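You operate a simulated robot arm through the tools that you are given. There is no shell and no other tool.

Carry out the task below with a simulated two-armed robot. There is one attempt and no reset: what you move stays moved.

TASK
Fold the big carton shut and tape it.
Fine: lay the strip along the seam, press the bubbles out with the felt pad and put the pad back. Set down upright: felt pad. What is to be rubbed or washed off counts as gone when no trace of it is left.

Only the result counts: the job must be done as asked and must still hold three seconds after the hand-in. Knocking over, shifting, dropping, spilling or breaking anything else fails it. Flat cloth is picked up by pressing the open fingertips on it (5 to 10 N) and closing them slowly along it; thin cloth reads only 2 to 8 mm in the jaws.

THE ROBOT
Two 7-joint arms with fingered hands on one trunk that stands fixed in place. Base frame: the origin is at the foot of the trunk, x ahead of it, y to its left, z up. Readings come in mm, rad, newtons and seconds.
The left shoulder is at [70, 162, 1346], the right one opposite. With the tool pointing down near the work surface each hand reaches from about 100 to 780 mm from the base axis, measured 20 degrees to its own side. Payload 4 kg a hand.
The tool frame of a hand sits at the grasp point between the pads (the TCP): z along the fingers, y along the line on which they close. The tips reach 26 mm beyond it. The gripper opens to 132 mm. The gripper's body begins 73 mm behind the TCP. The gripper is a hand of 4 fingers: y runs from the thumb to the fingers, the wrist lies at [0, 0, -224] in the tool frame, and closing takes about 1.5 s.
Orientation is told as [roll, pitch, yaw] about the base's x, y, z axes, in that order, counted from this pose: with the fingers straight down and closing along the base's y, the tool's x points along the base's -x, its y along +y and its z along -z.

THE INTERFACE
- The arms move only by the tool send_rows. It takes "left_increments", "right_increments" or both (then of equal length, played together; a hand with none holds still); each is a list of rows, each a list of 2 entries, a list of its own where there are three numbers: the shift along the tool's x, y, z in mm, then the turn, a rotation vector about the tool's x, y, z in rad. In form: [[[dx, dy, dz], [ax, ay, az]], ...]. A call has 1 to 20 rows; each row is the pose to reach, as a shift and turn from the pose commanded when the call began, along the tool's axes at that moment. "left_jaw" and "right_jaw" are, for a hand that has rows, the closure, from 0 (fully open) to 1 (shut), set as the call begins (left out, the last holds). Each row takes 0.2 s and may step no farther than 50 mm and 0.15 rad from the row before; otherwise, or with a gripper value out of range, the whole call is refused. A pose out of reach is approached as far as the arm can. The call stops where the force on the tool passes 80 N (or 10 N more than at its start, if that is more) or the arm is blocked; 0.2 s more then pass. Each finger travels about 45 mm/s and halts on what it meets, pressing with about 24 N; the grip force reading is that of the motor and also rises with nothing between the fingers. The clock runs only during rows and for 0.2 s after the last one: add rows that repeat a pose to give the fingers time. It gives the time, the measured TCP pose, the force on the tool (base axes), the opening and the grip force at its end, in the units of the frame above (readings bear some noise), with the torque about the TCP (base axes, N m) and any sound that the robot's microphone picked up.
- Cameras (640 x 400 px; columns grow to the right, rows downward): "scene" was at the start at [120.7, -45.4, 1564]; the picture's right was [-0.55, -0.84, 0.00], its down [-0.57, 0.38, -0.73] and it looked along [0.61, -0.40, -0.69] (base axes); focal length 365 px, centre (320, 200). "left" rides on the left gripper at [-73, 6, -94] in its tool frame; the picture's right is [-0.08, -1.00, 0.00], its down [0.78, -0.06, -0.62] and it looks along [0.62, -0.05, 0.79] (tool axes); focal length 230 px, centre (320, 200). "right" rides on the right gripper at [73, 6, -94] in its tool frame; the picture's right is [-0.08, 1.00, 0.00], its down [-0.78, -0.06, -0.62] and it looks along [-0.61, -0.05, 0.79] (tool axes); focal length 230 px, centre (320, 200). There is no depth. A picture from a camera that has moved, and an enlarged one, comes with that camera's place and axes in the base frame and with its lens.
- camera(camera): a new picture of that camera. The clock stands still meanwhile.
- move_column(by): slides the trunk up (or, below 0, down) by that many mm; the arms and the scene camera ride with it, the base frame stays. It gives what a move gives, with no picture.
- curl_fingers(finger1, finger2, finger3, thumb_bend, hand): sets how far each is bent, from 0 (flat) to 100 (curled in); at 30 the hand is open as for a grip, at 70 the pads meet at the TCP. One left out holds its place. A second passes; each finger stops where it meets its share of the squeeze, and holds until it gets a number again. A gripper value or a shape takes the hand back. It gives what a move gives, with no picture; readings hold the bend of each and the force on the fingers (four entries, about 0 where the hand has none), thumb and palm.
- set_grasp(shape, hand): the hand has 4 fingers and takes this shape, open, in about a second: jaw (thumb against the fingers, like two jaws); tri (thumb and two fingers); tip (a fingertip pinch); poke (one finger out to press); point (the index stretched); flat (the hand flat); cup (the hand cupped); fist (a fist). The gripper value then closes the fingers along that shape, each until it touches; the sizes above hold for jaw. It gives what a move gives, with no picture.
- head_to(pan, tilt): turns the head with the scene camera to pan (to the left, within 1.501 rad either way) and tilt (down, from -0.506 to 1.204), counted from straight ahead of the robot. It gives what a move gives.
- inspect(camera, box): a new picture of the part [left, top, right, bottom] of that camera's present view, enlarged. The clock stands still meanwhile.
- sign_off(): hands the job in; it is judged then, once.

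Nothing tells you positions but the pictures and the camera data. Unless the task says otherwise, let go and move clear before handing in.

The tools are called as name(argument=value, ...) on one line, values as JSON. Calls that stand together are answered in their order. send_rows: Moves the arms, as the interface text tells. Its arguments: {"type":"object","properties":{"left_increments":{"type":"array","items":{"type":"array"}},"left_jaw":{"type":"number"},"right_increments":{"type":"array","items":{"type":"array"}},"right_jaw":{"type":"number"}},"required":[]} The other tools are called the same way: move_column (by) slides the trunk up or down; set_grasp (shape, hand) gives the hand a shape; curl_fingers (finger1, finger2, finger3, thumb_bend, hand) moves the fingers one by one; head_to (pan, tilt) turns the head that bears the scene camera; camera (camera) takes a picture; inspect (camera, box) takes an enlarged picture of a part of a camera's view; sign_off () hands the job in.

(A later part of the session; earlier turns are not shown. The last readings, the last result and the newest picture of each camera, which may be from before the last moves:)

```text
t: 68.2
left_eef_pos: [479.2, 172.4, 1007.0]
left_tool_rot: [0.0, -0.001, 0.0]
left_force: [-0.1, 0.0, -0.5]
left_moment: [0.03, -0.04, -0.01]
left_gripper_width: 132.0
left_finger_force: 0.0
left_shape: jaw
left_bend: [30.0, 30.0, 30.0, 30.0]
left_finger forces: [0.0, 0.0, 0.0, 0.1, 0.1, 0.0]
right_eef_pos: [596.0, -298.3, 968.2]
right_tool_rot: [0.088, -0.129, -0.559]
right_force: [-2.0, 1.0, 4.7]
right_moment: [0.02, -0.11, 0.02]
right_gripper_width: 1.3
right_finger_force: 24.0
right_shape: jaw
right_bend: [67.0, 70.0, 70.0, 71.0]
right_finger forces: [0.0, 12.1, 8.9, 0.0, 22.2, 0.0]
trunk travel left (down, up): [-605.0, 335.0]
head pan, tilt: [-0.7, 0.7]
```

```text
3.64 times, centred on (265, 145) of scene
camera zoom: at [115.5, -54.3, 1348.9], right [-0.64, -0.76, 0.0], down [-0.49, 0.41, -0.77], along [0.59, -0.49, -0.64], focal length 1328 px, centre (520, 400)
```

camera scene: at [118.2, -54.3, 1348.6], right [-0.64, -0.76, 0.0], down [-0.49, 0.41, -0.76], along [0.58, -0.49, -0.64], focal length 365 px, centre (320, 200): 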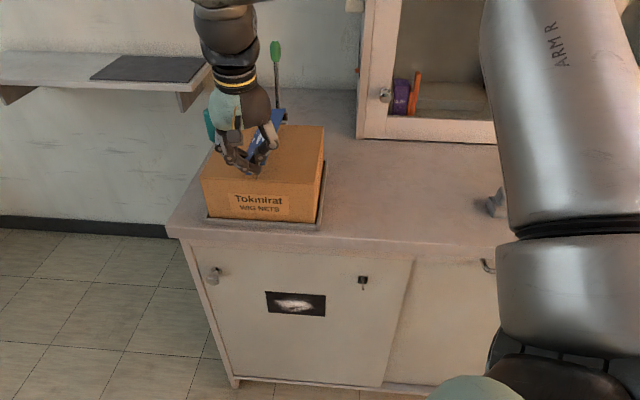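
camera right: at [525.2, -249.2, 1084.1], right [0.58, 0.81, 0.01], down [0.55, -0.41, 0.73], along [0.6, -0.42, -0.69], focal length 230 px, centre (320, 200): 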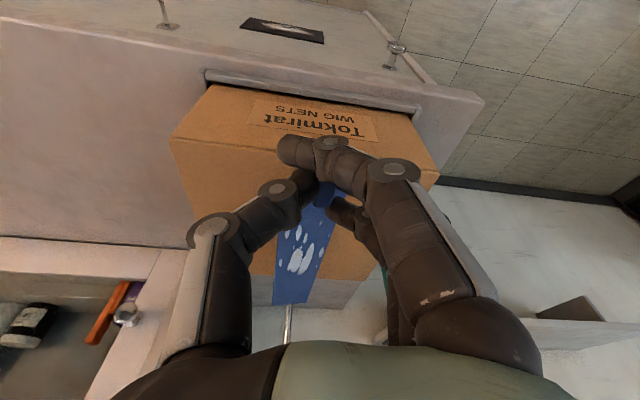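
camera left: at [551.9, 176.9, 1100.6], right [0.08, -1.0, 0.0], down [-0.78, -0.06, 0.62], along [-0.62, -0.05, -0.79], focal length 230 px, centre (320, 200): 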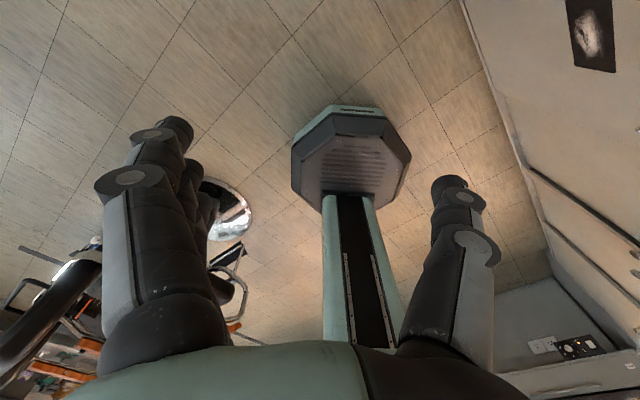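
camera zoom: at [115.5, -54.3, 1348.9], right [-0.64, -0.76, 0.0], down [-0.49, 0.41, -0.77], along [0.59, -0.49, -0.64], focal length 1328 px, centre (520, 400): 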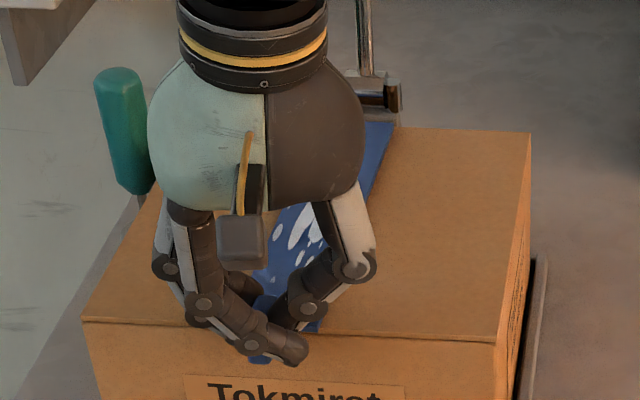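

The strip now lies nearly flat with its ends flush with the carton's front and back edges. I'll open the fingers to let it lie.

send_rows(right_increments=[[[0, 0, 0], [0, 0, 0]], [[0, 0, 0], [0, 0, 0]], [[0, 0, 0], [0, 0, 0]], [[0, 0, 0], [0, 0, 0]], [[0, 0, 0], [0, 0, 0]], [[0, 0, 0], [0, 0, 0]], [[0, 0, 0], [0, 0, 0]], [[0, 0, 0], [0, 0, 0]]], right_jaw=0)

camera(camera="right")

inspect(camera="scene", box=[210, 90, 320, 200])

```text
t: 70.0
left_eef_pos: [479.7, 172.9, 1007.4]
left_tool_rot: [0.0, 0.0, -0.001]
left_force: [-0.5, 0.2, 0.6]
left_moment: [0.04, -0.04, 0.0]
left_gripper_width: 131.8
left_finger_force: 0.0
left_shape: jaw
left_bend: [30.0, 30.0, 30.0, 30.0]
left_finger forces: [0.0, 0.0, 0.0, 0.1, 0.0, 0.0]
right_eef_pos: [597.1, -300.4, 968.8]
right_tool_rot: [0.088, -0.13, -0.559]
right_force: [0.8, 0.7, 0.0]
right_moment: [-0.01, 0.03, 0.0]
right_gripper_width: 131.8
right_finger_force: 0.0
right_shape: jaw
right_bend: [30.0, 30.0, 30.0, 30.0]
right_finger forces: [0.1, 0.0, 0.1, 0.0, 0.0, 0.0]
trunk travel left (down, up): [-605.0, 335.0]
head pan, tilt: [-0.7, 0.7]
```

```text
taken
camera right: at [524.5, -256.5, 1051.0], right [0.58, 0.81, 0.1], down [0.53, -0.47, 0.71], along [0.61, -0.36, -0.7], focal length 230 px, centre (320, 200)
```

right: 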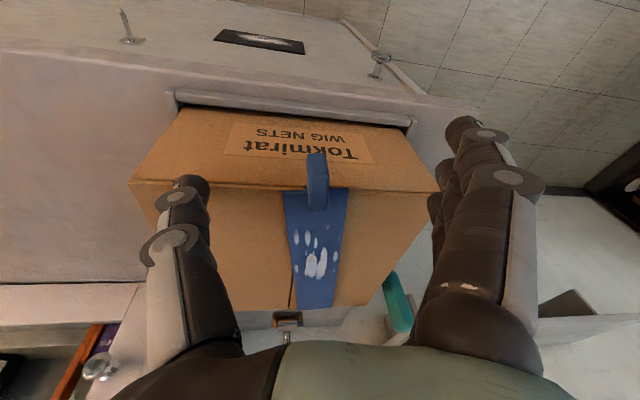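

```text
3.64 times, centred on (265, 145) of scene
camera zoom: at [116.6, -54.8, 1348.7], right [-0.64, -0.76, 0.0], down [-0.49, 0.41, -0.76], along [0.58, -0.49, -0.64], focal length 1328 px, centre (520, 400)
```

zoom: 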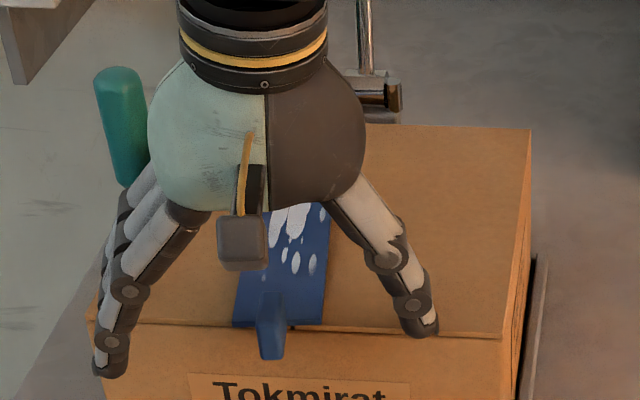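

The strip lies on the carton but swung about 10° when released: its far end is left of the seam. I'll lift the hand clear and look at its exact position before correcting it.

send_rows(right_increments=[[[-5, 2, -25], [0, 0, 0]], [[-10, 4, -50], [0, 0, 0]], [[-15, 6, -75], [0, 0, 0]]])

inspect(camera="right", box=[180, 110, 420, 310])

inspect(camera="scene", box=[190, 80, 340, 230])

```text
t: 70.8
left_eef_pos: [479.8, 172.6, 1007.0]
left_tool_rot: [0.0, -0.001, 0.001]
left_force: [0.3, 0.9, 0.1]
left_moment: [0.02, -0.01, -0.01]
left_gripper_width: 131.9
left_finger_force: 0.0
left_shape: jaw
left_bend: [30.0, 30.0, 30.0, 30.0]
left_finger forces: [0.0, 0.1, 0.1, 0.0, 0.1, 0.1]
right_eef_pos: [602.0, -301.8, 1044.0]
right_tool_rot: [0.089, -0.128, -0.56]
right_force: [-0.1, -0.7, -0.2]
right_moment: [0.01, -0.01, -0.03]
right_gripper_width: 132.1
right_finger_force: 0.1
right_shape: jaw
right_bend: [30.0, 30.0, 30.0, 30.0]
right_finger forces: [0.0, 0.1, 0.0, 0.0, 0.0, 0.0]
trunk travel left (down, up): [-605.0, 335.0]
head pan, tilt: [-0.7, 0.7]
```

```text
2.00 times, centred on (300, 210) of right
camera zoom: at [529.7, -259.4, 1127.9], right [0.58, 0.81, 0.1], down [0.53, -0.47, 0.71], along [0.61, -0.36, -0.7], focal length 460 px, centre (360, 180)
```

zoom: 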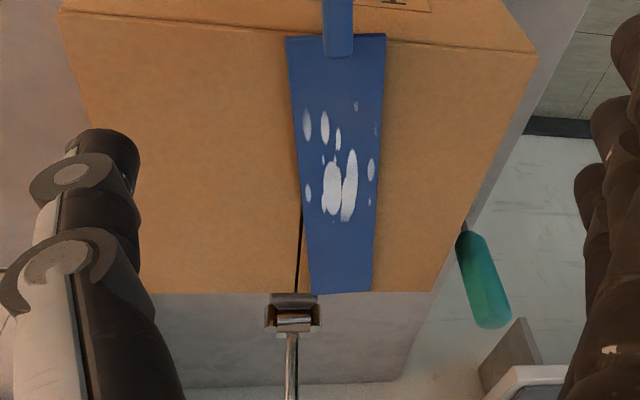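

```text
2.67 times, centred on (265, 155) of scene
camera zoom: at [116.3, -54.4, 1348.7], right [-0.64, -0.76, 0.0], down [-0.49, 0.41, -0.77], along [0.59, -0.49, -0.64], focal length 974 px, centre (467, 320)
```

zoom: 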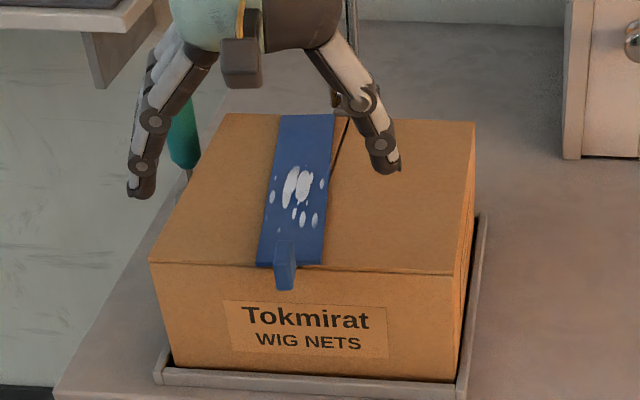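

The strip's near end is about 5 mm left of the seam and its far end about 35 mm, a turn of roughly 8°. I'll re-grip the tab with only the thumb and middle finger (so nothing twists it), aligned to the strip, and then slide it straight.

send_rows(right_increments=[[[2, -1.4, 18], [0.034, -0.008, 0.029]], [[4, -2.9, 36], [0.067, -0.016, 0.058]], [[5.8, -4.3, 53.5], [0.101, -0.025, 0.087]]])

camera(camera="right")

inspect(camera="scene", box=[190, 80, 340, 230])

```text
t: 71.5
left_eef_pos: [480.1, 172.4, 1006.7]
left_tool_rot: [0.0, 0.002, -0.001]
left_force: [0.0, 0.0, -0.6]
left_moment: [0.01, 0.02, -0.04]
left_gripper_width: 131.9
left_finger_force: 0.1
left_shape: jaw
left_bend: [30.0, 30.0, 30.0, 30.0]
left_finger forces: [0.0, 0.1, 0.0, 0.1, 0.0, 0.1]
right_eef_pos: [603.4, -302.5, 990.9]
right_tool_rot: [-0.002, -0.149, -0.647]
right_force: [0.3, -0.1, 0.1]
right_moment: [0.0, 0.05, 0.0]
right_gripper_width: 131.7
right_finger_force: 0.0
right_shape: jaw
right_bend: [30.0, 30.0, 30.0, 30.0]
right_finger forces: [0.0, 0.1, 0.0, 0.1, 0.0, 0.0]
trunk travel left (down, up): [-605.0, 335.0]
head pan, tilt: [-0.7, 0.7]
```

```text
taken
camera right: at [538.4, -246.3, 1072.0], right [0.66, 0.75, 0.01], down [0.51, -0.46, 0.73], along [0.55, -0.48, -0.69], focal length 230 px, centre (320, 200)
```

right: 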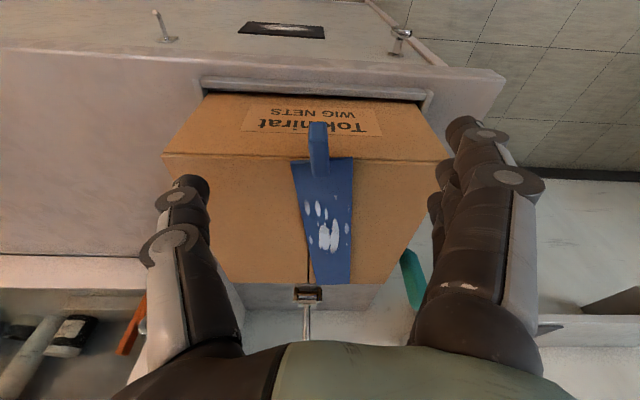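

```text
2.67 times, centred on (265, 155) of scene
camera zoom: at [117.5, -54.9, 1348.7], right [-0.64, -0.76, 0.0], down [-0.49, 0.41, -0.76], along [0.58, -0.49, -0.64], focal length 974 px, centre (467, 320)
```

zoom: 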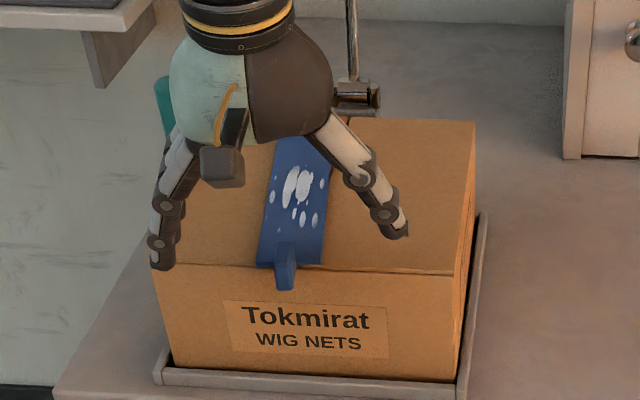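

The hand is lined up with the tab (within about 1 mm). I'll lower it so the finger pads are beside the tab.

send_rows(right_increments=[[[1.7, 0.2, 11.2], [0, 0, 0]], [[3.4, 0.3, 22.4], [0, 0, 0]], [[5, 0.5, 33.6], [0, 0, 0]]])

curl_fingers(hand="right", finger1=20, finger2=55, finger3=20, thumb_bend=55)

inspect(camera="right", box=[180, 80, 480, 320])

```text
t: 72.3
left_eef_pos: [479.9, 171.8, 1006.6]
left_tool_rot: [0.0, 0.0, 0.002]
left_force: [0.2, 1.1, 0.0]
left_moment: [-0.02, -0.02, -0.03]
left_gripper_width: 131.8
left_finger_force: 0.1
left_shape: jaw
left_bend: [30.0, 30.0, 30.0, 30.0]
left_finger forces: [0.0, 0.0, 0.0, 0.0, 0.0, 0.0]
right_eef_pos: [603.3, -302.1, 957.8]
right_tool_rot: [-0.002, -0.15, -0.646]
right_force: [-0.2, -0.7, -0.1]
right_moment: [-0.05, 0.04, 0.02]
right_gripper_width: 132.0
right_finger_force: 0.0
right_shape: jaw
right_bend: [30.0, 30.0, 30.0, 30.0]
right_finger forces: [0.1, 0.1, 0.0, 0.1, 0.1, 0.1]
trunk travel left (down, up): [-605.0, 335.0]
head pan, tilt: [-0.7, 0.7]
```

```text
t: 73.3
left_eef_pos: [479.3, 171.6, 1006.9]
left_tool_rot: [-0.001, 0.003, 0.0]
left_force: [-0.7, 0.3, 0.1]
left_moment: [0.0, 0.02, -0.01]
left_gripper_width: 132.0
left_finger_force: 0.0
left_shape: jaw
left_bend: [30.0, 30.0, 30.0, 30.0]
left_finger forces: [0.1, 0.1, 0.0, 0.0, 0.0, 0.0]
right_eef_pos: [603.4, -301.7, 955.7]
right_tool_rot: [-0.001, -0.153, -0.649]
right_force: [1.1, -0.2, -0.5]
right_moment: [0.01, 0.0, 0.04]
right_gripper_width: 105.8
right_finger_force: 0.1
right_shape: fingers
right_bend: [20.0, 55.0, 20.0, 55.0]
right_finger forces: [0.0, 0.0, 0.0, 0.0, 0.1, 0.1]
trunk travel left (down, up): [-605.0, 335.0]
head pan, tilt: [-0.7, 0.7]
```

```text
1.67 times, centred on (330, 200) of right
camera zoom: at [538.4, -245.3, 1037.6], right [0.66, 0.75, 0.01], down [0.51, -0.46, 0.73], along [0.55, -0.48, -0.69], focal length 384 px, centre (303, 200)
```

zoom: 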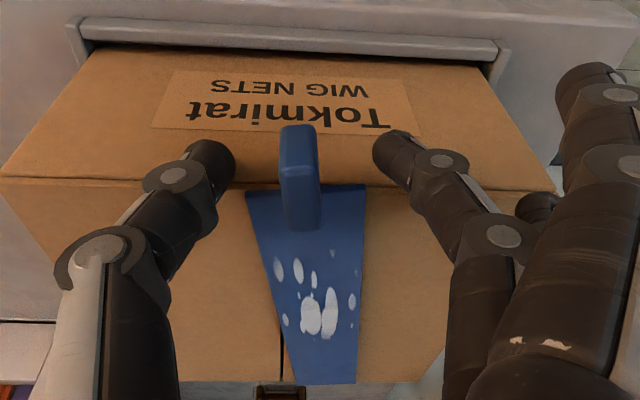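

The thumb and middle finger flank the tab symmetrically. I'll close just these two on it.

curl_fingers(hand="right", finger2=64, thumb_bend=64)

curl_fingers(hand="right", finger2=72, thumb_bend=72)

inspect(camera="right", box=[180, 80, 480, 320])

```text
t: 74.3
left_eef_pos: [478.9, 171.9, 1007.0]
left_tool_rot: [-0.001, 0.0, -0.001]
left_force: [-0.7, 0.0, 0.1]
left_moment: [0.03, 0.02, -0.02]
left_gripper_width: 132.0
left_finger_force: 0.1
left_shape: jaw
left_bend: [30.0, 30.0, 30.0, 30.0]
left_finger forces: [0.0, 0.0, 0.1, 0.1, 0.1, 0.0]
right_eef_pos: [602.6, -301.9, 956.7]
right_tool_rot: [-0.002, -0.152, -0.65]
right_force: [-0.1, 0.2, -0.3]
right_moment: [-0.04, 0.01, -0.01]
right_gripper_width: 91.2
right_finger_force: 0.2
right_shape: fingers
right_bend: [20.0, 64.0, 20.0, 64.0]
right_finger forces: [0.1, 0.0, 0.0, 0.0, 0.1, 0.1]
trunk travel left (down, up): [-605.0, 335.0]
head pan, tilt: [-0.7, 0.7]
```

```text
t: 75.3
left_eef_pos: [478.2, 172.1, 1007.5]
left_tool_rot: [0.001, 0.001, -0.001]
left_force: [0.4, -0.6, 0.3]
left_moment: [0.01, 0.01, 0.01]
left_gripper_width: 131.9
left_finger_force: 0.0
left_shape: jaw
left_bend: [30.0, 30.0, 30.0, 30.0]
left_finger forces: [0.1, 0.0, 0.1, 0.0, 0.0, 0.1]
right_eef_pos: [601.7, -301.8, 957.3]
right_tool_rot: [-0.002, -0.152, -0.648]
right_force: [1.1, 0.2, 0.4]
right_moment: [0.01, -0.02, 0.0]
right_gripper_width: 84.3
right_finger_force: 4.6
right_shape: fingers
right_bend: [20.0, 69.0, 20.0, 69.0]
right_finger forces: [0.0, 4.9, 0.1, 0.1, 5.0, 0.0]
trunk travel left (down, up): [-605.0, 335.0]
head pan, tilt: [-0.7, 0.7]
```

```text
1.67 times, centred on (330, 200) of right
camera zoom: at [538.1, -245.2, 1037.8], right [0.66, 0.75, 0.01], down [0.51, -0.46, 0.73], along [0.55, -0.48, -0.69], focal length 384 px, centre (303, 200)
```

zoom: 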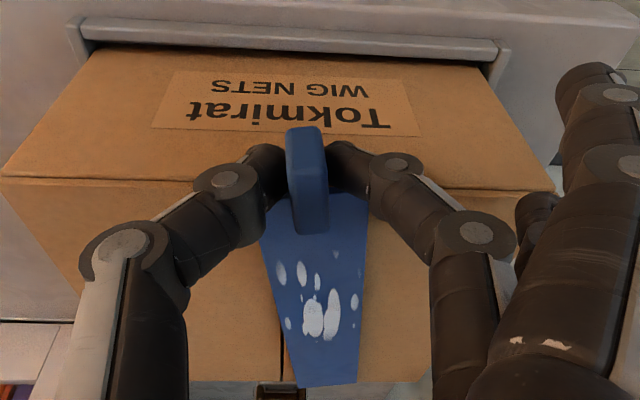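

The tab is pinched with about 5 N from each side and nothing turned. I'll lift it a hair and swing it 8° clockwise onto the seam.

send_rows(right_increments=[[[-0.2, 0, -1.5], [0, 0, 0]], [[-0.2, -0.8, -1.5], [0.0053, 0, 0.0346]], [[-0.1, -1.6, -1.5], [0.0106, 0, 0.0692]], [[-0.1, -2.3, -1.5], [0.0159, 0, 0.1037]], [[-0.1, -3.1, -1.5], [0.0212, 0, 0.1383]], [[0.1, -3.1, 0], [0.0212, 0, 0.1383]]])

inspect(camera="right", box=[180, 80, 480, 320])

inspect(camera="scene", box=[190, 80, 340, 230])

```text
t: 76.8
left_eef_pos: [479.3, 172.4, 1007.4]
left_tool_rot: [0.001, 0.0, 0.0]
left_force: [0.8, -0.2, 0.2]
left_moment: [0.02, -0.03, 0.0]
left_gripper_width: 131.6
left_finger_force: 0.1
left_shape: jaw
left_bend: [30.0, 30.0, 30.0, 30.0]
left_finger forces: [0.0, 0.1, 0.0, 0.0, 0.1, 0.0]
right_eef_pos: [600.8, -305.1, 955.9]
right_tool_rot: [-0.004, -0.151, -0.786]
right_force: [0.1, -0.2, 0.7]
right_moment: [0.0, 0.0, 0.02]
right_gripper_width: 84.4
right_finger_force: 5.2
right_shape: fingers
right_bend: [20.0, 69.0, 20.0, 69.0]
right_finger forces: [0.0, 5.0, 0.0, 0.0, 5.0, 0.0]
trunk travel left (down, up): [-605.0, 335.0]
head pan, tilt: [-0.7, 0.7]
```

```text
1.67 times, centred on (330, 200) of right
camera zoom: at [544.3, -239.3, 1037.6], right [0.76, 0.65, 0.01], down [0.44, -0.53, 0.73], along [0.48, -0.55, -0.69], focal length 384 px, centre (303, 200)
```

zoom: 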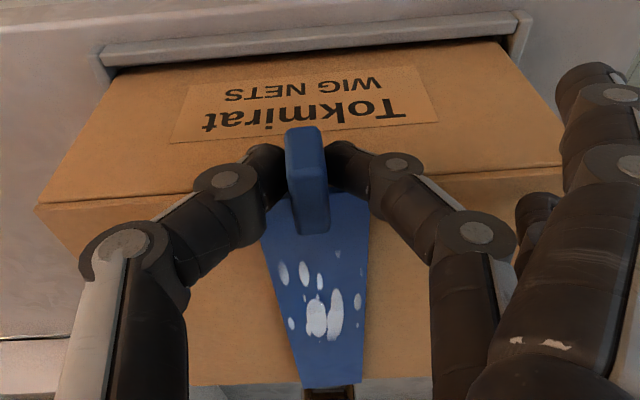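

```text
2.67 times, centred on (265, 155) of scene
camera zoom: at [116.6, -54.8, 1348.7], right [-0.64, -0.76, 0.0], down [-0.49, 0.41, -0.76], along [0.58, -0.49, -0.64], focal length 974 px, centre (467, 320)
```

zoom: 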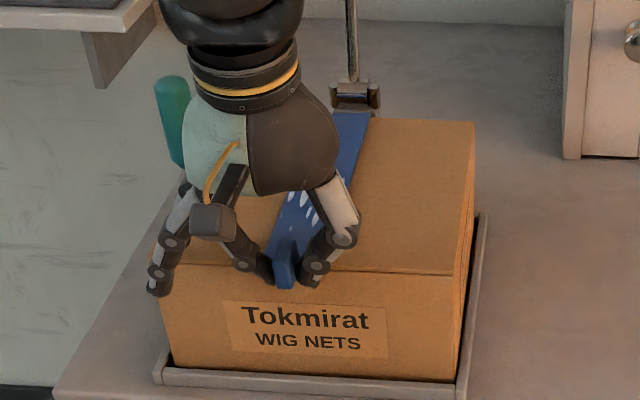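

The strip now covers the seam along its whole length. I'll open the two fingers gently and check that it stays.

curl_fingers(hand="right", finger2=60, thumb_bend=60)

inspect(camera="right", box=[180, 80, 480, 320])

inspect(camera="scene", box=[190, 80, 340, 230])

```text
t: 77.8
left_eef_pos: [479.1, 171.3, 1007.9]
left_tool_rot: [0.001, -0.001, -0.002]
left_force: [0.0, 0.5, -0.6]
left_moment: [-0.01, 0.0, 0.02]
left_gripper_width: 131.7
left_finger_force: 0.1
left_shape: jaw
left_bend: [30.0, 30.0, 30.0, 30.0]
left_finger forces: [0.0, 0.1, 0.0, 0.1, 0.1, 0.0]
right_eef_pos: [600.2, -304.5, 956.8]
right_tool_rot: [-0.003, -0.153, -0.787]
right_force: [-0.4, 0.7, -0.5]
right_moment: [-0.01, 0.0, 0.0]
right_gripper_width: 96.8
right_finger_force: 0.0
right_shape: fingers
right_bend: [20.0, 60.0, 20.0, 60.0]
right_finger forces: [0.0, 0.0, 0.0, 0.0, 0.1, 0.1]
trunk travel left (down, up): [-605.0, 335.0]
head pan, tilt: [-0.7, 0.7]
```

```text
1.67 times, centred on (330, 200) of right
camera zoom: at [544.2, -239.2, 1037.6], right [0.76, 0.65, 0.01], down [0.44, -0.53, 0.73], along [0.48, -0.55, -0.69], focal length 384 px, centre (303, 200)
```

zoom: 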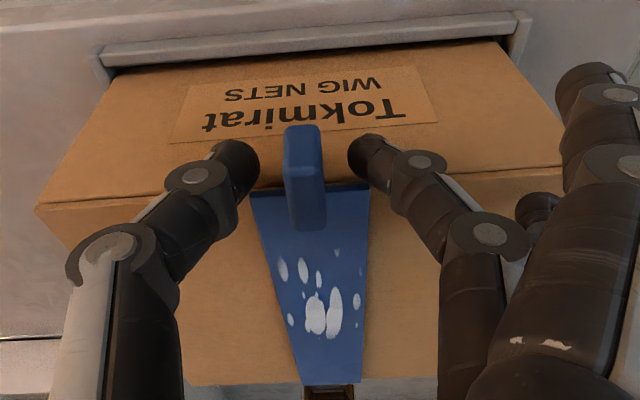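

```text
2.67 times, centred on (265, 155) of scene
camera zoom: at [116.6, -54.7, 1348.7], right [-0.64, -0.76, 0.0], down [-0.49, 0.41, -0.76], along [0.58, -0.49, -0.64], focal length 974 px, centre (467, 320)
```

zoom: 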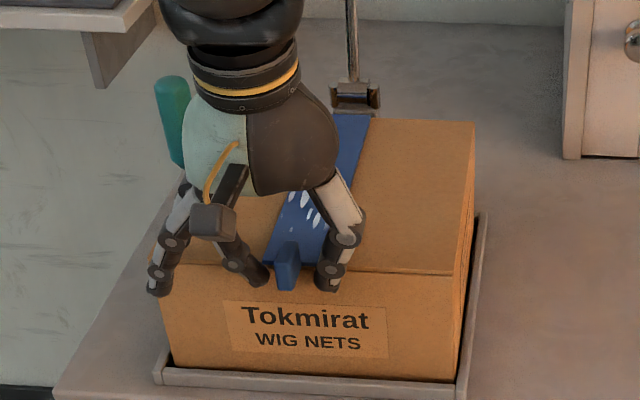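

The strip stays put along the seam (centre at w≈211–213, ends at the carton's front and back edges). I'll open fully, lift away, and then look at the pad.

curl_fingers(hand="right", finger2=30, thumb_bend=30)

send_rows(right_increments=[[[-4, 0, -29], [0, 0, 0]], [[-9, 0, -59], [0, 0, 0]], [[-13, 0, -88], [0, 0, 0]]])

camera(camera="right")

inspect(camera="right", box=[220, 110, 420, 310])

inspect(camera="scene", box=[190, 80, 340, 230])

```text
t: 78.8
left_eef_pos: [479.6, 171.8, 1006.9]
left_tool_rot: [0.0, 0.001, 0.0]
left_force: [-0.2, 0.4, 0.8]
left_moment: [0.04, 0.0, 0.03]
left_gripper_width: 131.7
left_finger_force: 0.1
left_shape: jaw
left_bend: [30.0, 30.0, 30.0, 30.0]
left_finger forces: [0.0, 0.0, 0.1, 0.1, 0.1, 0.0]
right_eef_pos: [600.2, -304.9, 956.3]
right_tool_rot: [-0.002, -0.152, -0.787]
right_force: [0.6, 0.0, -0.1]
right_moment: [0.01, -0.05, 0.01]
right_gripper_width: 146.4
right_finger_force: 0.0
right_shape: fingers
right_bend: [20.0, 30.0, 20.0, 30.0]
right_finger forces: [0.1, 0.0, 0.0, 0.0, 0.1, 0.0]
trunk travel left (down, up): [-605.0, 335.0]
head pan, tilt: [-0.7, 0.7]
```

```text
t: 79.5
left_eef_pos: [478.6, 172.6, 1008.4]
left_tool_rot: [0.0, 0.001, 0.001]
left_force: [0.9, 0.5, 0.3]
left_moment: [0.02, -0.01, 0.03]
left_gripper_width: 131.7
left_finger_force: 0.1
left_shape: jaw
left_bend: [30.0, 30.0, 30.0, 30.0]
left_finger forces: [0.1, 0.0, 0.0, 0.0, 0.0, 0.0]
right_eef_pos: [591.4, -308.0, 1039.8]
right_tool_rot: [0.006, -0.154, -0.787]
right_force: [0.4, -0.1, 0.2]
right_moment: [0.02, -0.02, 0.01]
right_gripper_width: 146.4
right_finger_force: 0.0
right_shape: fingers
right_bend: [20.0, 30.0, 20.0, 30.0]
right_finger forces: [0.0, 0.0, 0.0, 0.1, 0.0, 0.0]
right hand out of reach, approached as far as the arm can: row 3
trunk travel left (down, up): [-605.0, 335.0]
head pan, tilt: [-0.7, 0.7]
```

```text
taken
camera right: at [533.8, -244.3, 1121.7], right [0.76, 0.65, 0.02], down [0.44, -0.53, 0.73], along [0.48, -0.55, -0.68], focal length 230 px, centre (320, 200)
```

right: 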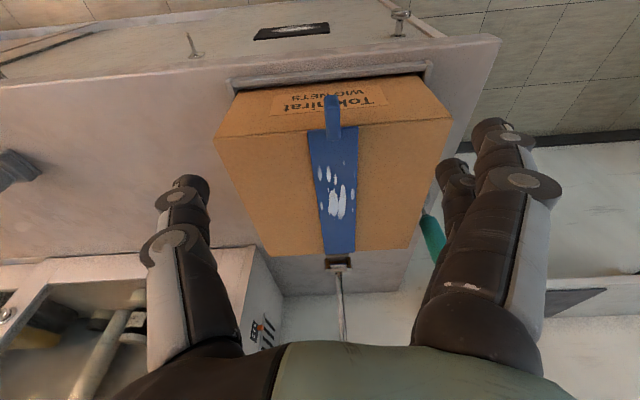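

```text
2.00 times, centred on (320, 210) of right
camera zoom: at [533.8, -244.3, 1121.7], right [0.76, 0.65, 0.02], down [0.44, -0.53, 0.73], along [0.48, -0.55, -0.68], focal length 460 px, centre (320, 180)
```

zoom: 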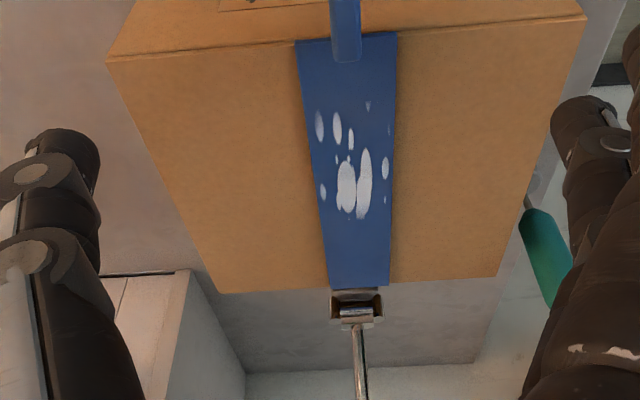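

```text
2.67 times, centred on (265, 155) of scene
camera zoom: at [115.1, -54.7, 1348.8], right [-0.64, -0.76, 0.0], down [-0.49, 0.41, -0.77], along [0.59, -0.49, -0.64], focal length 974 px, centre (467, 320)
```

zoom: 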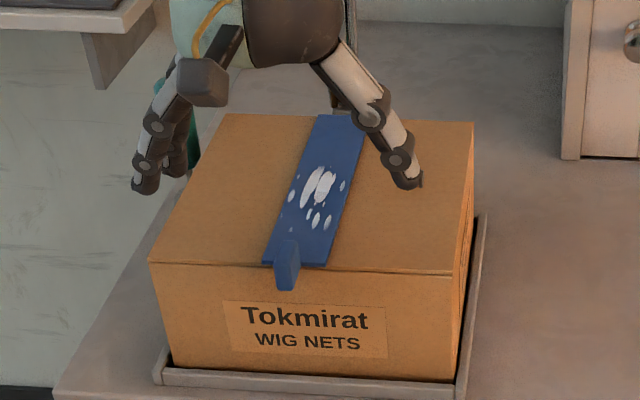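

The strip is laid along the seam within a few millimetres, with white bubbles between n≈693 and 786. Next I fetch the felt pad: knob centre near (n=732, w=-287), knob top around z≈886. I'll move there with a tilt that will also serve for pressing.

set_grasp(hand="right", shape="jaw")

send_rows(right_increments=[[[-7.5, -40.7, 1.2], [0, -0.0247, 0]], [[-15, -81.4, 2.3], [0, -0.0493, 0]], [[-22.5, -122.1, 3.5], [0, -0.074, 0]], [[-30, -162.8, 4.7], [0, -0.0987, 0]], [[-37.5, -203.5, 5.8], [0, -0.1233, 0]], [[-45, -244.2, 7], [0, -0.148, 0]], [[-52.4, -284.9, 8.2], [0, -0.1727, 0]], [[-59.9, -325.6, 9.3], [0, -0.1973, 0]], [[-67.4, -366.3, 10.5], [0, -0.222, 0]], [[-74.9, -407, 11.7], [0, -0.2467, 0]], [[-82.4, -447.7, 12.8], [0, -0.2713, 0]], [[-89.9, -488.4, 14], [0, -0.296, 0]], [[-83.7, -488.4, 53.5], [0, -0.296, 0]], [[-77.6, -488.4, 93], [0, -0.296, 0]]])

camera(camera="right")

camera(camera="scene")

```text
t: 80.5
left_eef_pos: [480.3, 171.5, 1006.9]
left_tool_rot: [0.0, 0.0, 0.0]
left_force: [-0.5, 0.6, -0.4]
left_moment: [0.03, 0.01, 0.01]
left_gripper_width: 131.8
left_finger_force: 0.1
left_shape: jaw
left_bend: [30.0, 30.0, 30.0, 30.0]
left_finger forces: [0.1, 0.0, 0.0, 0.0, 0.0, 0.1]
right_eef_pos: [592.8, -310.4, 1040.1]
right_tool_rot: [0.004, -0.151, -0.787]
right_force: [-0.2, 0.9, -0.3]
right_moment: [0.0, 0.0, 0.01]
right_gripper_width: 131.7
right_finger_force: 0.2
right_shape: jaw
right_bend: [30.0, 30.0, 30.0, 30.0]
right_finger forces: [0.0, 0.0, 0.1, 0.0, 0.0, 0.0]
trunk travel left (down, up): [-605.0, 335.0]
head pan, tilt: [-0.7, 0.7]
```

```text
t: 83.5
left_eef_pos: [479.0, 171.3, 1007.3]
left_tool_rot: [0.0, 0.0, -0.001]
left_force: [-0.5, -0.2, -0.4]
left_moment: [-0.01, 0.0, -0.02]
left_gripper_width: 131.8
left_finger_force: 0.1
left_shape: jaw
left_bend: [30.0, 30.0, 30.0, 30.0]
left_finger forces: [0.0, 0.0, 0.0, 0.0, 0.1, 0.0]
right_eef_pos: [309.1, -718.9, 958.2]
right_tool_rot: [-0.003, -0.447, -0.788]
right_force: [-0.2, 0.2, 0.9]
right_moment: [0.06, 0.02, 0.0]
right_gripper_width: 131.8
right_finger_force: 0.2
right_shape: jaw
right_bend: [30.0, 30.0, 30.0, 30.0]
right_finger forces: [0.0, 0.1, 0.0, 0.1, 0.1, 0.0]
trunk travel left (down, up): [-605.0, 335.0]
head pan, tilt: [-0.7, 0.7]
```

```text
taken
camera right: at [238.4, -639.5, 1011.0], right [0.76, 0.65, 0.03], down [0.27, -0.35, 0.9], along [0.6, -0.67, -0.44], focal length 230 px, centre (320, 200)
```

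right: 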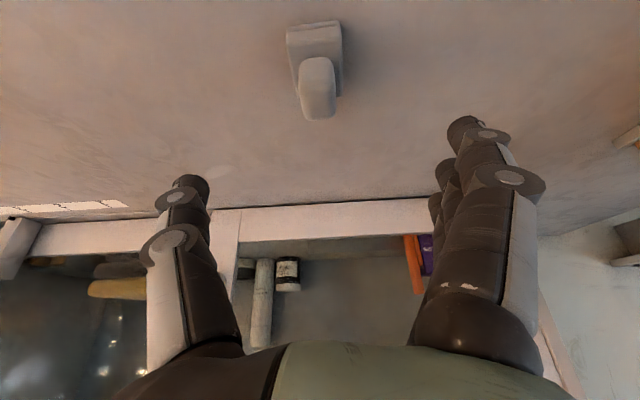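

```text
taken
camera scene: at [116.4, -55.5, 1348.8], right [-0.64, -0.76, 0.0], down [-0.49, 0.42, -0.76], along [0.58, -0.49, -0.64], focal length 365 px, centre (320, 200)
```

scene: 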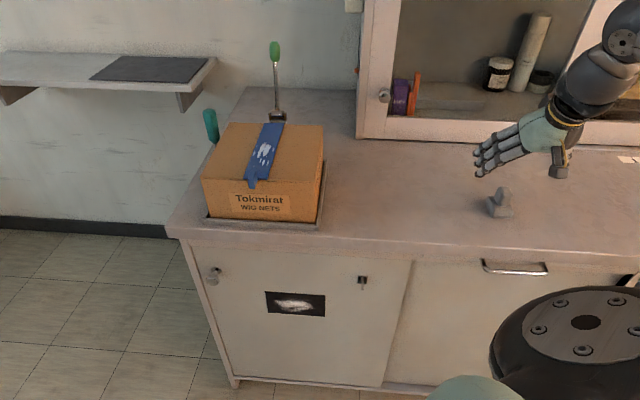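

The hand hovers in front of and above the pad. I'll enlarge the pad from both cameras to get its exact centre, size and turn.

inspect(camera="right", box=[260, 10, 370, 130])

inspect(camera="scene", box=[470, 170, 540, 230])

```text
3.33 times, centred on (315, 70) of right
camera zoom: at [238.4, -639.5, 1011.0], right [0.76, 0.65, 0.03], down [0.27, -0.35, 0.9], along [0.6, -0.67, -0.44], focal length 767 px, centre (337, 633)
```

zoom: 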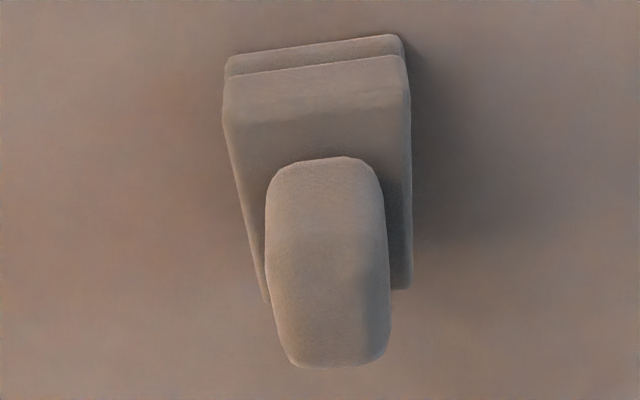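

```text
6.67 times, centred on (505, 200) of scene
camera zoom: at [116.4, -55.5, 1348.8], right [-0.64, -0.76, 0.0], down [-0.49, 0.42, -0.76], along [0.58, -0.49, -0.64], focal length 2434 px, centre (-913, 200)
```

zoom: 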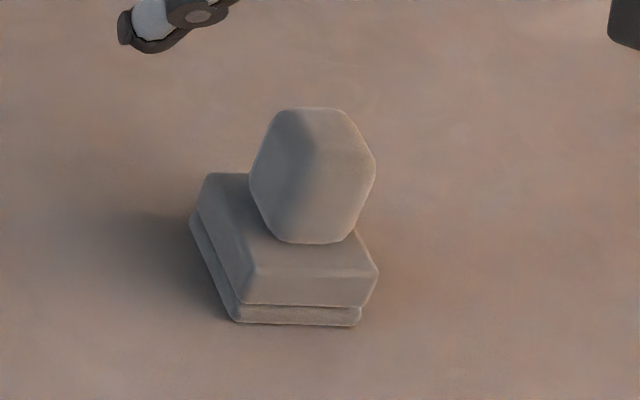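

The pad is nearly square to the counter: base about 38 x 48 mm (top at z≈848), knob about 25 x 34 mm reaching z≈888, centred near (n=735, w=-288.7). I'll lower the open hand over the knob.

send_rows(right_increments=[[[9.6, 0.4, 21.6], [0, 0, 0]], [[19.2, 0.8, 43.2], [0, 0, 0]], [[24, 1.1, 54], [0, 0, 0]], [[28.8, 1.1, 64.9], [0, 0, 0]]])

camera(camera="right")

inspect(camera="scene", box=[440, 130, 570, 240])

```text
t: 84.5
left_eef_pos: [479.4, 171.9, 1007.8]
left_tool_rot: [0.0, 0.0, 0.001]
left_force: [-0.1, 0.1, 0.8]
left_moment: [0.01, -0.02, 0.01]
left_gripper_width: 131.9
left_finger_force: 0.0
left_shape: jaw
left_bend: [30.0, 30.0, 30.0, 30.0]
left_finger forces: [0.1, 0.0, 0.0, 0.1, 0.1, 0.1]
right_eef_pos: [313.1, -718.5, 889.9]
right_tool_rot: [-0.001, -0.446, -0.788]
right_force: [0.2, 0.0, 0.4]
right_moment: [-0.04, 0.01, 0.05]
right_gripper_width: 131.9
right_finger_force: 0.0
right_shape: jaw
right_bend: [30.0, 30.0, 30.0, 30.0]
right_finger forces: [0.1, 0.0, 0.0, 0.0, 0.0, 0.1]
trunk travel left (down, up): [-605.0, 335.0]
head pan, tilt: [-0.7, 0.7]
```

```text
taken
camera right: at [243.0, -639.9, 942.1], right [0.76, 0.65, 0.03], down [0.27, -0.36, 0.9], along [0.6, -0.67, -0.44], focal length 230 px, centre (320, 200)
```

right: 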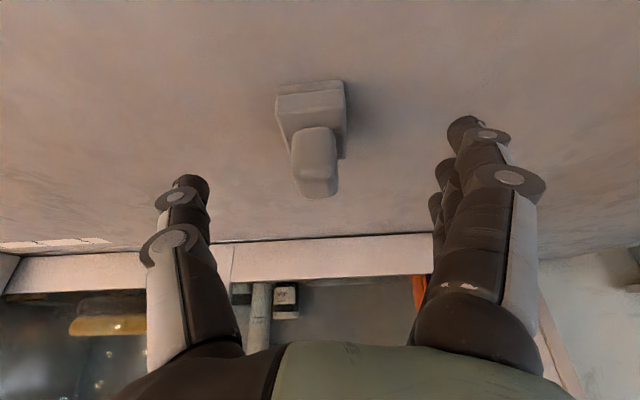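

```text
3.64 times, centred on (505, 185) of scene
camera zoom: at [116.8, -55.3, 1348.7], right [-0.64, -0.76, 0.0], down [-0.49, 0.42, -0.76], along [0.58, -0.49, -0.64], focal length 1328 px, centre (-353, 254)
```

zoom: 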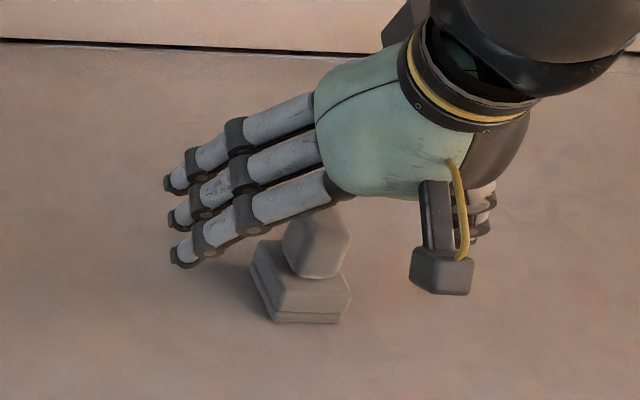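

The knob stands between thumb and fingers, about 1.5 mm off centre. I'll correct that, go 2 mm lower and close on it.

send_rows(right_increments=[[[1.1, -1.6, 2.3], [0, 0, 0]], [[1.1, -1.6, 2.3], [0, 0, 0]]])

send_rows(right_increments=[[[0, 0, 0], [0, 0, 0]], [[0, 0, 0], [0, 0, 0]], [[0, 0, 0], [0, 0, 0]], [[0, 0, 0], [0, 0, 0]], [[0, 0, 0], [0, 0, 0]], [[0, 0, 0], [0, 0, 0]], [[0, 0, 0], [0, 0, 0]], [[0, 0, 0], [0, 0, 0]], [[0, 0, 0], [0, 0, 0]], [[0, 0, 0], [0, 0, 0]]], right_jaw=1)

camera(camera="right")

inspect(camera="scene", box=[440, 130, 570, 240])

```text
t: 85.0
left_eef_pos: [478.2, 171.7, 1008.0]
left_tool_rot: [-0.001, 0.0, 0.001]
left_force: [-0.3, -0.5, -0.4]
left_moment: [0.0, 0.0, 0.02]
left_gripper_width: 131.8
left_finger_force: 0.1
left_shape: jaw
left_bend: [30.0, 30.0, 30.0, 30.0]
left_finger forces: [0.0, 0.1, 0.1, 0.0, 0.0, 0.1]
right_eef_pos: [310.5, -719.6, 887.4]
right_tool_rot: [-0.002, -0.447, -0.787]
right_force: [-0.7, 0.4, 0.3]
right_moment: [-0.02, 0.03, 0.01]
right_gripper_width: 131.8
right_finger_force: 0.1
right_shape: jaw
right_bend: [30.0, 30.0, 30.0, 30.0]
right_finger forces: [0.0, 0.0, 0.0, 0.1, 0.0, 0.0]
trunk travel left (down, up): [-605.0, 335.0]
head pan, tilt: [-0.7, 0.7]
```

```text
t: 87.2
left_eef_pos: [479.0, 172.7, 1008.3]
left_tool_rot: [0.0, 0.0, -0.001]
left_force: [0.3, -0.2, -0.6]
left_moment: [0.01, 0.03, 0.0]
left_gripper_width: 131.7
left_finger_force: 0.0
left_shape: jaw
left_bend: [30.0, 30.0, 30.0, 30.0]
left_finger forces: [0.0, 0.0, 0.0, 0.0, 0.0, 0.0]
right_eef_pos: [309.8, -719.7, 887.5]
right_tool_rot: [0.001, -0.447, -0.789]
right_force: [0.0, -1.0, -0.3]
right_moment: [0.04, 0.0, -0.02]
right_gripper_width: 19.7
right_finger_force: 23.8
right_shape: jaw
right_bend: [72.0, 73.0, 72.0, 70.0]
right_finger forces: [6.6, 7.3, 7.3, 0.0, 21.4, 0.0]
trunk travel left (down, up): [-605.0, 335.0]
head pan, tilt: [-0.7, 0.7]
```

```text
taken
camera right: at [241.1, -640.5, 939.4], right [0.76, 0.65, 0.03], down [0.27, -0.35, 0.9], along [0.6, -0.67, -0.44], focal length 230 px, centre (320, 200)
```

right: 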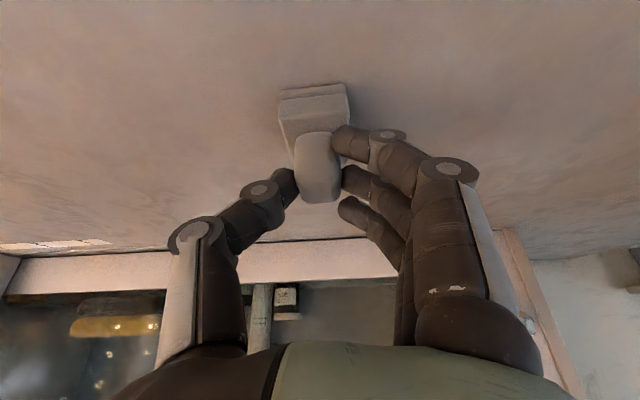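

```text
3.64 times, centred on (505, 185) of scene
camera zoom: at [116.4, -54.8, 1348.7], right [-0.64, -0.76, 0.0], down [-0.49, 0.41, -0.76], along [0.58, -0.49, -0.64], focal length 1328 px, centre (-353, 254)
```

zoom: 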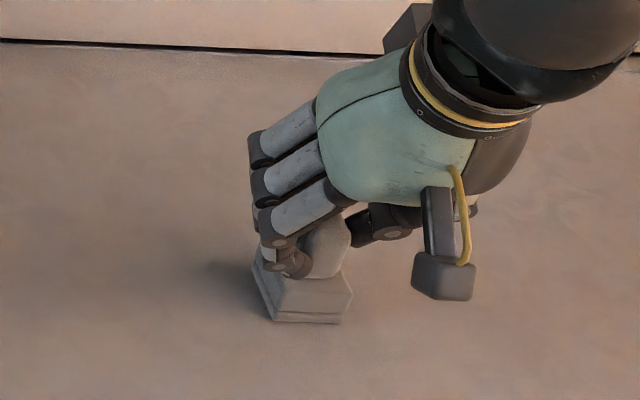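

All three fingers and the thumb hold the knob. I note the pick-up pose (TCP 310, -720, 887.5) for putting it back, and lift.

send_rows(right_increments=[[[-8.6, 0, -18], [0, 0, 0]], [[-17.3, 0, -36], [0, 0, 0]], [[-26, 0, -54], [0, 0, 0]], [[-43, 0, -90], [0, 0, 0]], [[-60, 0, -126], [0, 0, 0]]])

camera(camera="right")

inspect(camera="scene", box=[440, 80, 590, 230])

```text
t: 88.5
left_eef_pos: [480.0, 171.9, 1007.4]
left_tool_rot: [-0.001, 0.0, 0.0]
left_force: [-0.5, 0.9, 0.6]
left_moment: [0.0, 0.02, -0.01]
left_gripper_width: 132.0
left_finger_force: 0.1
left_shape: jaw
left_bend: [30.0, 30.0, 30.0, 30.0]
left_finger forces: [0.0, 0.0, 0.0, 0.0, 0.0, 0.0]
right_eef_pos: [308.6, -719.9, 1027.2]
right_tool_rot: [-0.002, -0.446, -0.788]
right_force: [0.0, 0.4, 0.2]
right_moment: [0.0, 0.0, -0.01]
right_gripper_width: 19.8
right_finger_force: 24.2
right_shape: jaw
right_bend: [72.0, 73.0, 72.0, 70.0]
right_finger forces: [6.2, 7.4, 7.5, 0.0, 21.3, 0.0]
trunk travel left (down, up): [-605.0, 335.0]
head pan, tilt: [-0.7, 0.7]
```

```text
taken
camera right: at [239.7, -641.0, 1080.1], right [0.76, 0.65, 0.03], down [0.27, -0.35, 0.9], along [0.6, -0.67, -0.44], focal length 230 px, centre (320, 200)
```

right: 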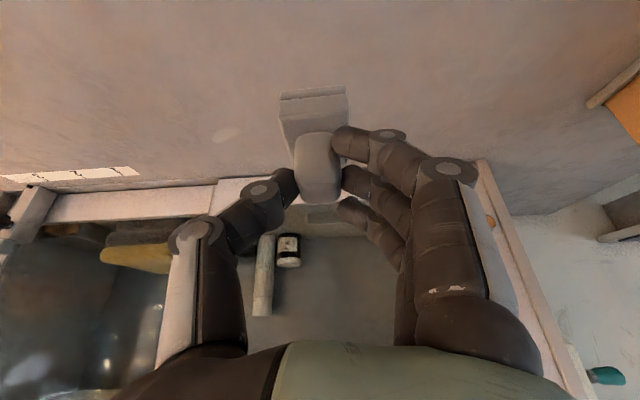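

```text
2.67 times, centred on (515, 155) of scene
camera zoom: at [116.5, -54.2, 1348.7], right [-0.64, -0.77, 0.0], down [-0.49, 0.41, -0.77], along [0.58, -0.49, -0.64], focal length 974 px, centre (-200, 320)
```

zoom: 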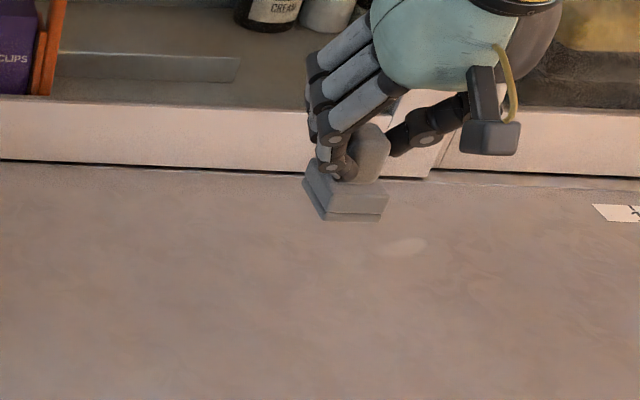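

The pad hangs upright in the grip without slipping, its felt face about 63.5 mm below the TCP. I'll carry it over to the carton, above the near part of the bubbles.

send_rows(right_increments=[[[1.5, 41.7, -1.5], [0, 0, 0]], [[3, 83.5, -2.9], [0, 0, 0]], [[4.5, 125.2, -4.4], [0, 0, 0]], [[6, 167, -5.9], [0, 0, 0]], [[7.5, 208.7, -7.3], [0, 0, 0]], [[9, 250.5, -8.8], [0, 0, 0]], [[10.6, 292.2, -10.3], [0, 0, 0]], [[12.1, 334, -11.7], [0, 0, 0]], [[13.6, 375.7, -13.2], [0, 0, 0]], [[15.1, 417.5, -14.7], [0, 0, 0]], [[16.6, 459.2, -16.1], [0, 0, 0]], [[18.1, 501, -17.6], [0, 0, 0]]])

camera(camera="right")

inspect(camera="scene", box=[190, 60, 340, 230])

```text
t: 91.0
left_eef_pos: [480.9, 172.0, 1007.0]
left_tool_rot: [0.0, 0.003, 0.0]
left_force: [0.3, 0.3, -0.3]
left_moment: [0.02, -0.01, 0.01]
left_gripper_width: 131.6
left_finger_force: 0.1
left_shape: jaw
left_bend: [30.0, 30.0, 30.0, 30.0]
left_finger forces: [0.1, 0.0, 0.1, 0.0, 0.0, 0.0]
right_eef_pos: [651.1, -350.1, 1034.2]
right_tool_rot: [-0.003, -0.446, -0.786]
right_force: [0.8, 0.3, 0.5]
right_moment: [-0.01, 0.01, -0.02]
right_gripper_width: 19.6
right_finger_force: 24.1
right_shape: jaw
right_bend: [72.0, 72.0, 72.0, 70.0]
right_finger forces: [6.9, 7.8, 8.6, 0.1, 21.2, 0.1]
trunk travel left (down, up): [-605.0, 335.0]
head pan, tilt: [-0.7, 0.7]
```

```text
taken
camera right: at [581.2, -270.7, 1085.6], right [0.76, 0.65, 0.03], down [0.27, -0.36, 0.89], along [0.59, -0.67, -0.45], focal length 230 px, centre (320, 200)
```

right: 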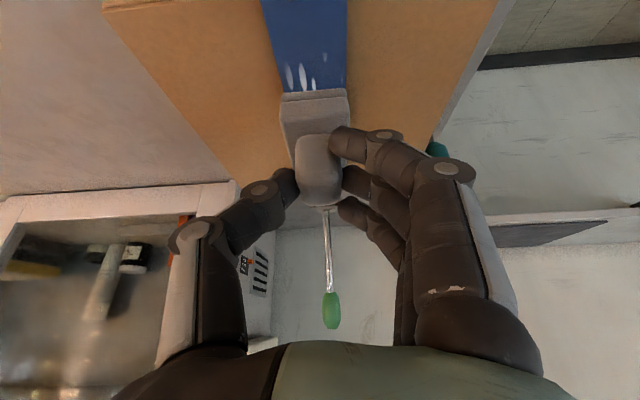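

```text
2.35 times, centred on (265, 145) of scene
camera zoom: at [119.2, -54.4, 1348.5], right [-0.64, -0.76, 0.0], down [-0.49, 0.41, -0.76], along [0.58, -0.49, -0.65], focal length 859 px, centre (449, 329)
```

zoom: 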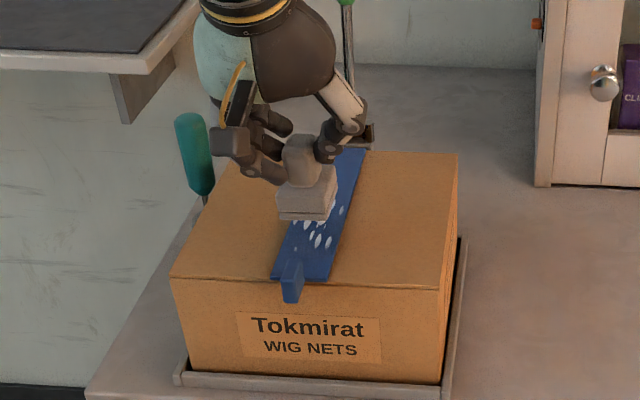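

The pad is over the bubbles. I'll place it at the near end of the bubbled part and press down gently to feel the contact height first.

send_rows(right_increments=[[[11.8, -0.9, 5.4], [0, 0, 0]], [[23.7, -1.9, 10.9], [0, 0, 0]], [[35.5, -2.8, 16.3], [0, 0, 0]], [[37.4, -2.8, 20.4], [0, 0, 0]], [[38.7, -2.8, 23.1], [0, 0, 0]], [[39.4, -2.8, 24.4], [0, 0, 0]]])

camera(camera="right")

inspect(camera="scene", box=[190, 60, 340, 230])

```text
t: 92.5
left_eef_pos: [478.0, 171.7, 1008.4]
left_tool_rot: [0.001, -0.002, 0.0]
left_force: [-0.4, 0.6, -0.3]
left_moment: [-0.04, -0.03, -0.04]
left_gripper_width: 131.9
left_finger_force: 0.1
left_shape: jaw
left_bend: [30.0, 30.0, 30.0, 30.0]
left_finger forces: [0.0, 0.0, 0.0, 0.0, 0.1, 0.0]
right_eef_pos: [628.0, -333.4, 1001.2]
right_tool_rot: [0.005, -0.456, -0.792]
right_force: [6.5, -9.1, 38.3]
right_moment: [-0.26, -0.31, 0.02]
right_gripper_width: 21.2
right_finger_force: 24.3
right_shape: jaw
right_bend: [73.0, 73.0, 73.0, 72.0]
right_finger forces: [10.5, 9.9, 11.2, 0.0, 29.6, 0.0]
trunk travel left (down, up): [-605.0, 335.0]
head pan, tilt: [-0.7, 0.7]
```

```text
taken
camera right: at [557.2, -253.9, 1052.1], right [0.76, 0.65, 0.04], down [0.26, -0.35, 0.9], along [0.6, -0.67, -0.43], focal length 230 px, centre (320, 200)
```

right: 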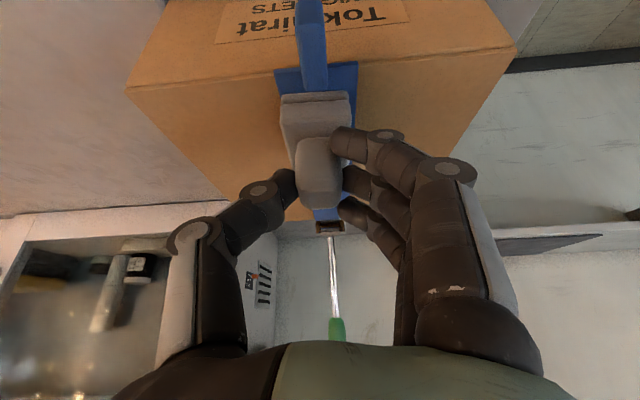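

```text
2.35 times, centred on (265, 145) of scene
camera zoom: at [112.7, -53.9, 1349.6], right [-0.64, -0.76, 0.0], down [-0.49, 0.41, -0.77], along [0.59, -0.49, -0.64], focal length 859 px, centre (449, 329)
```

zoom: 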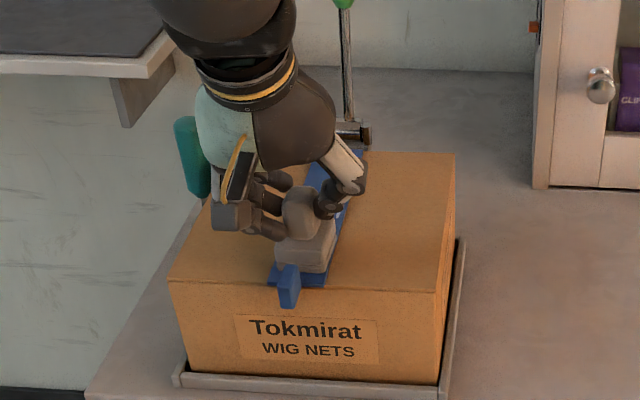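

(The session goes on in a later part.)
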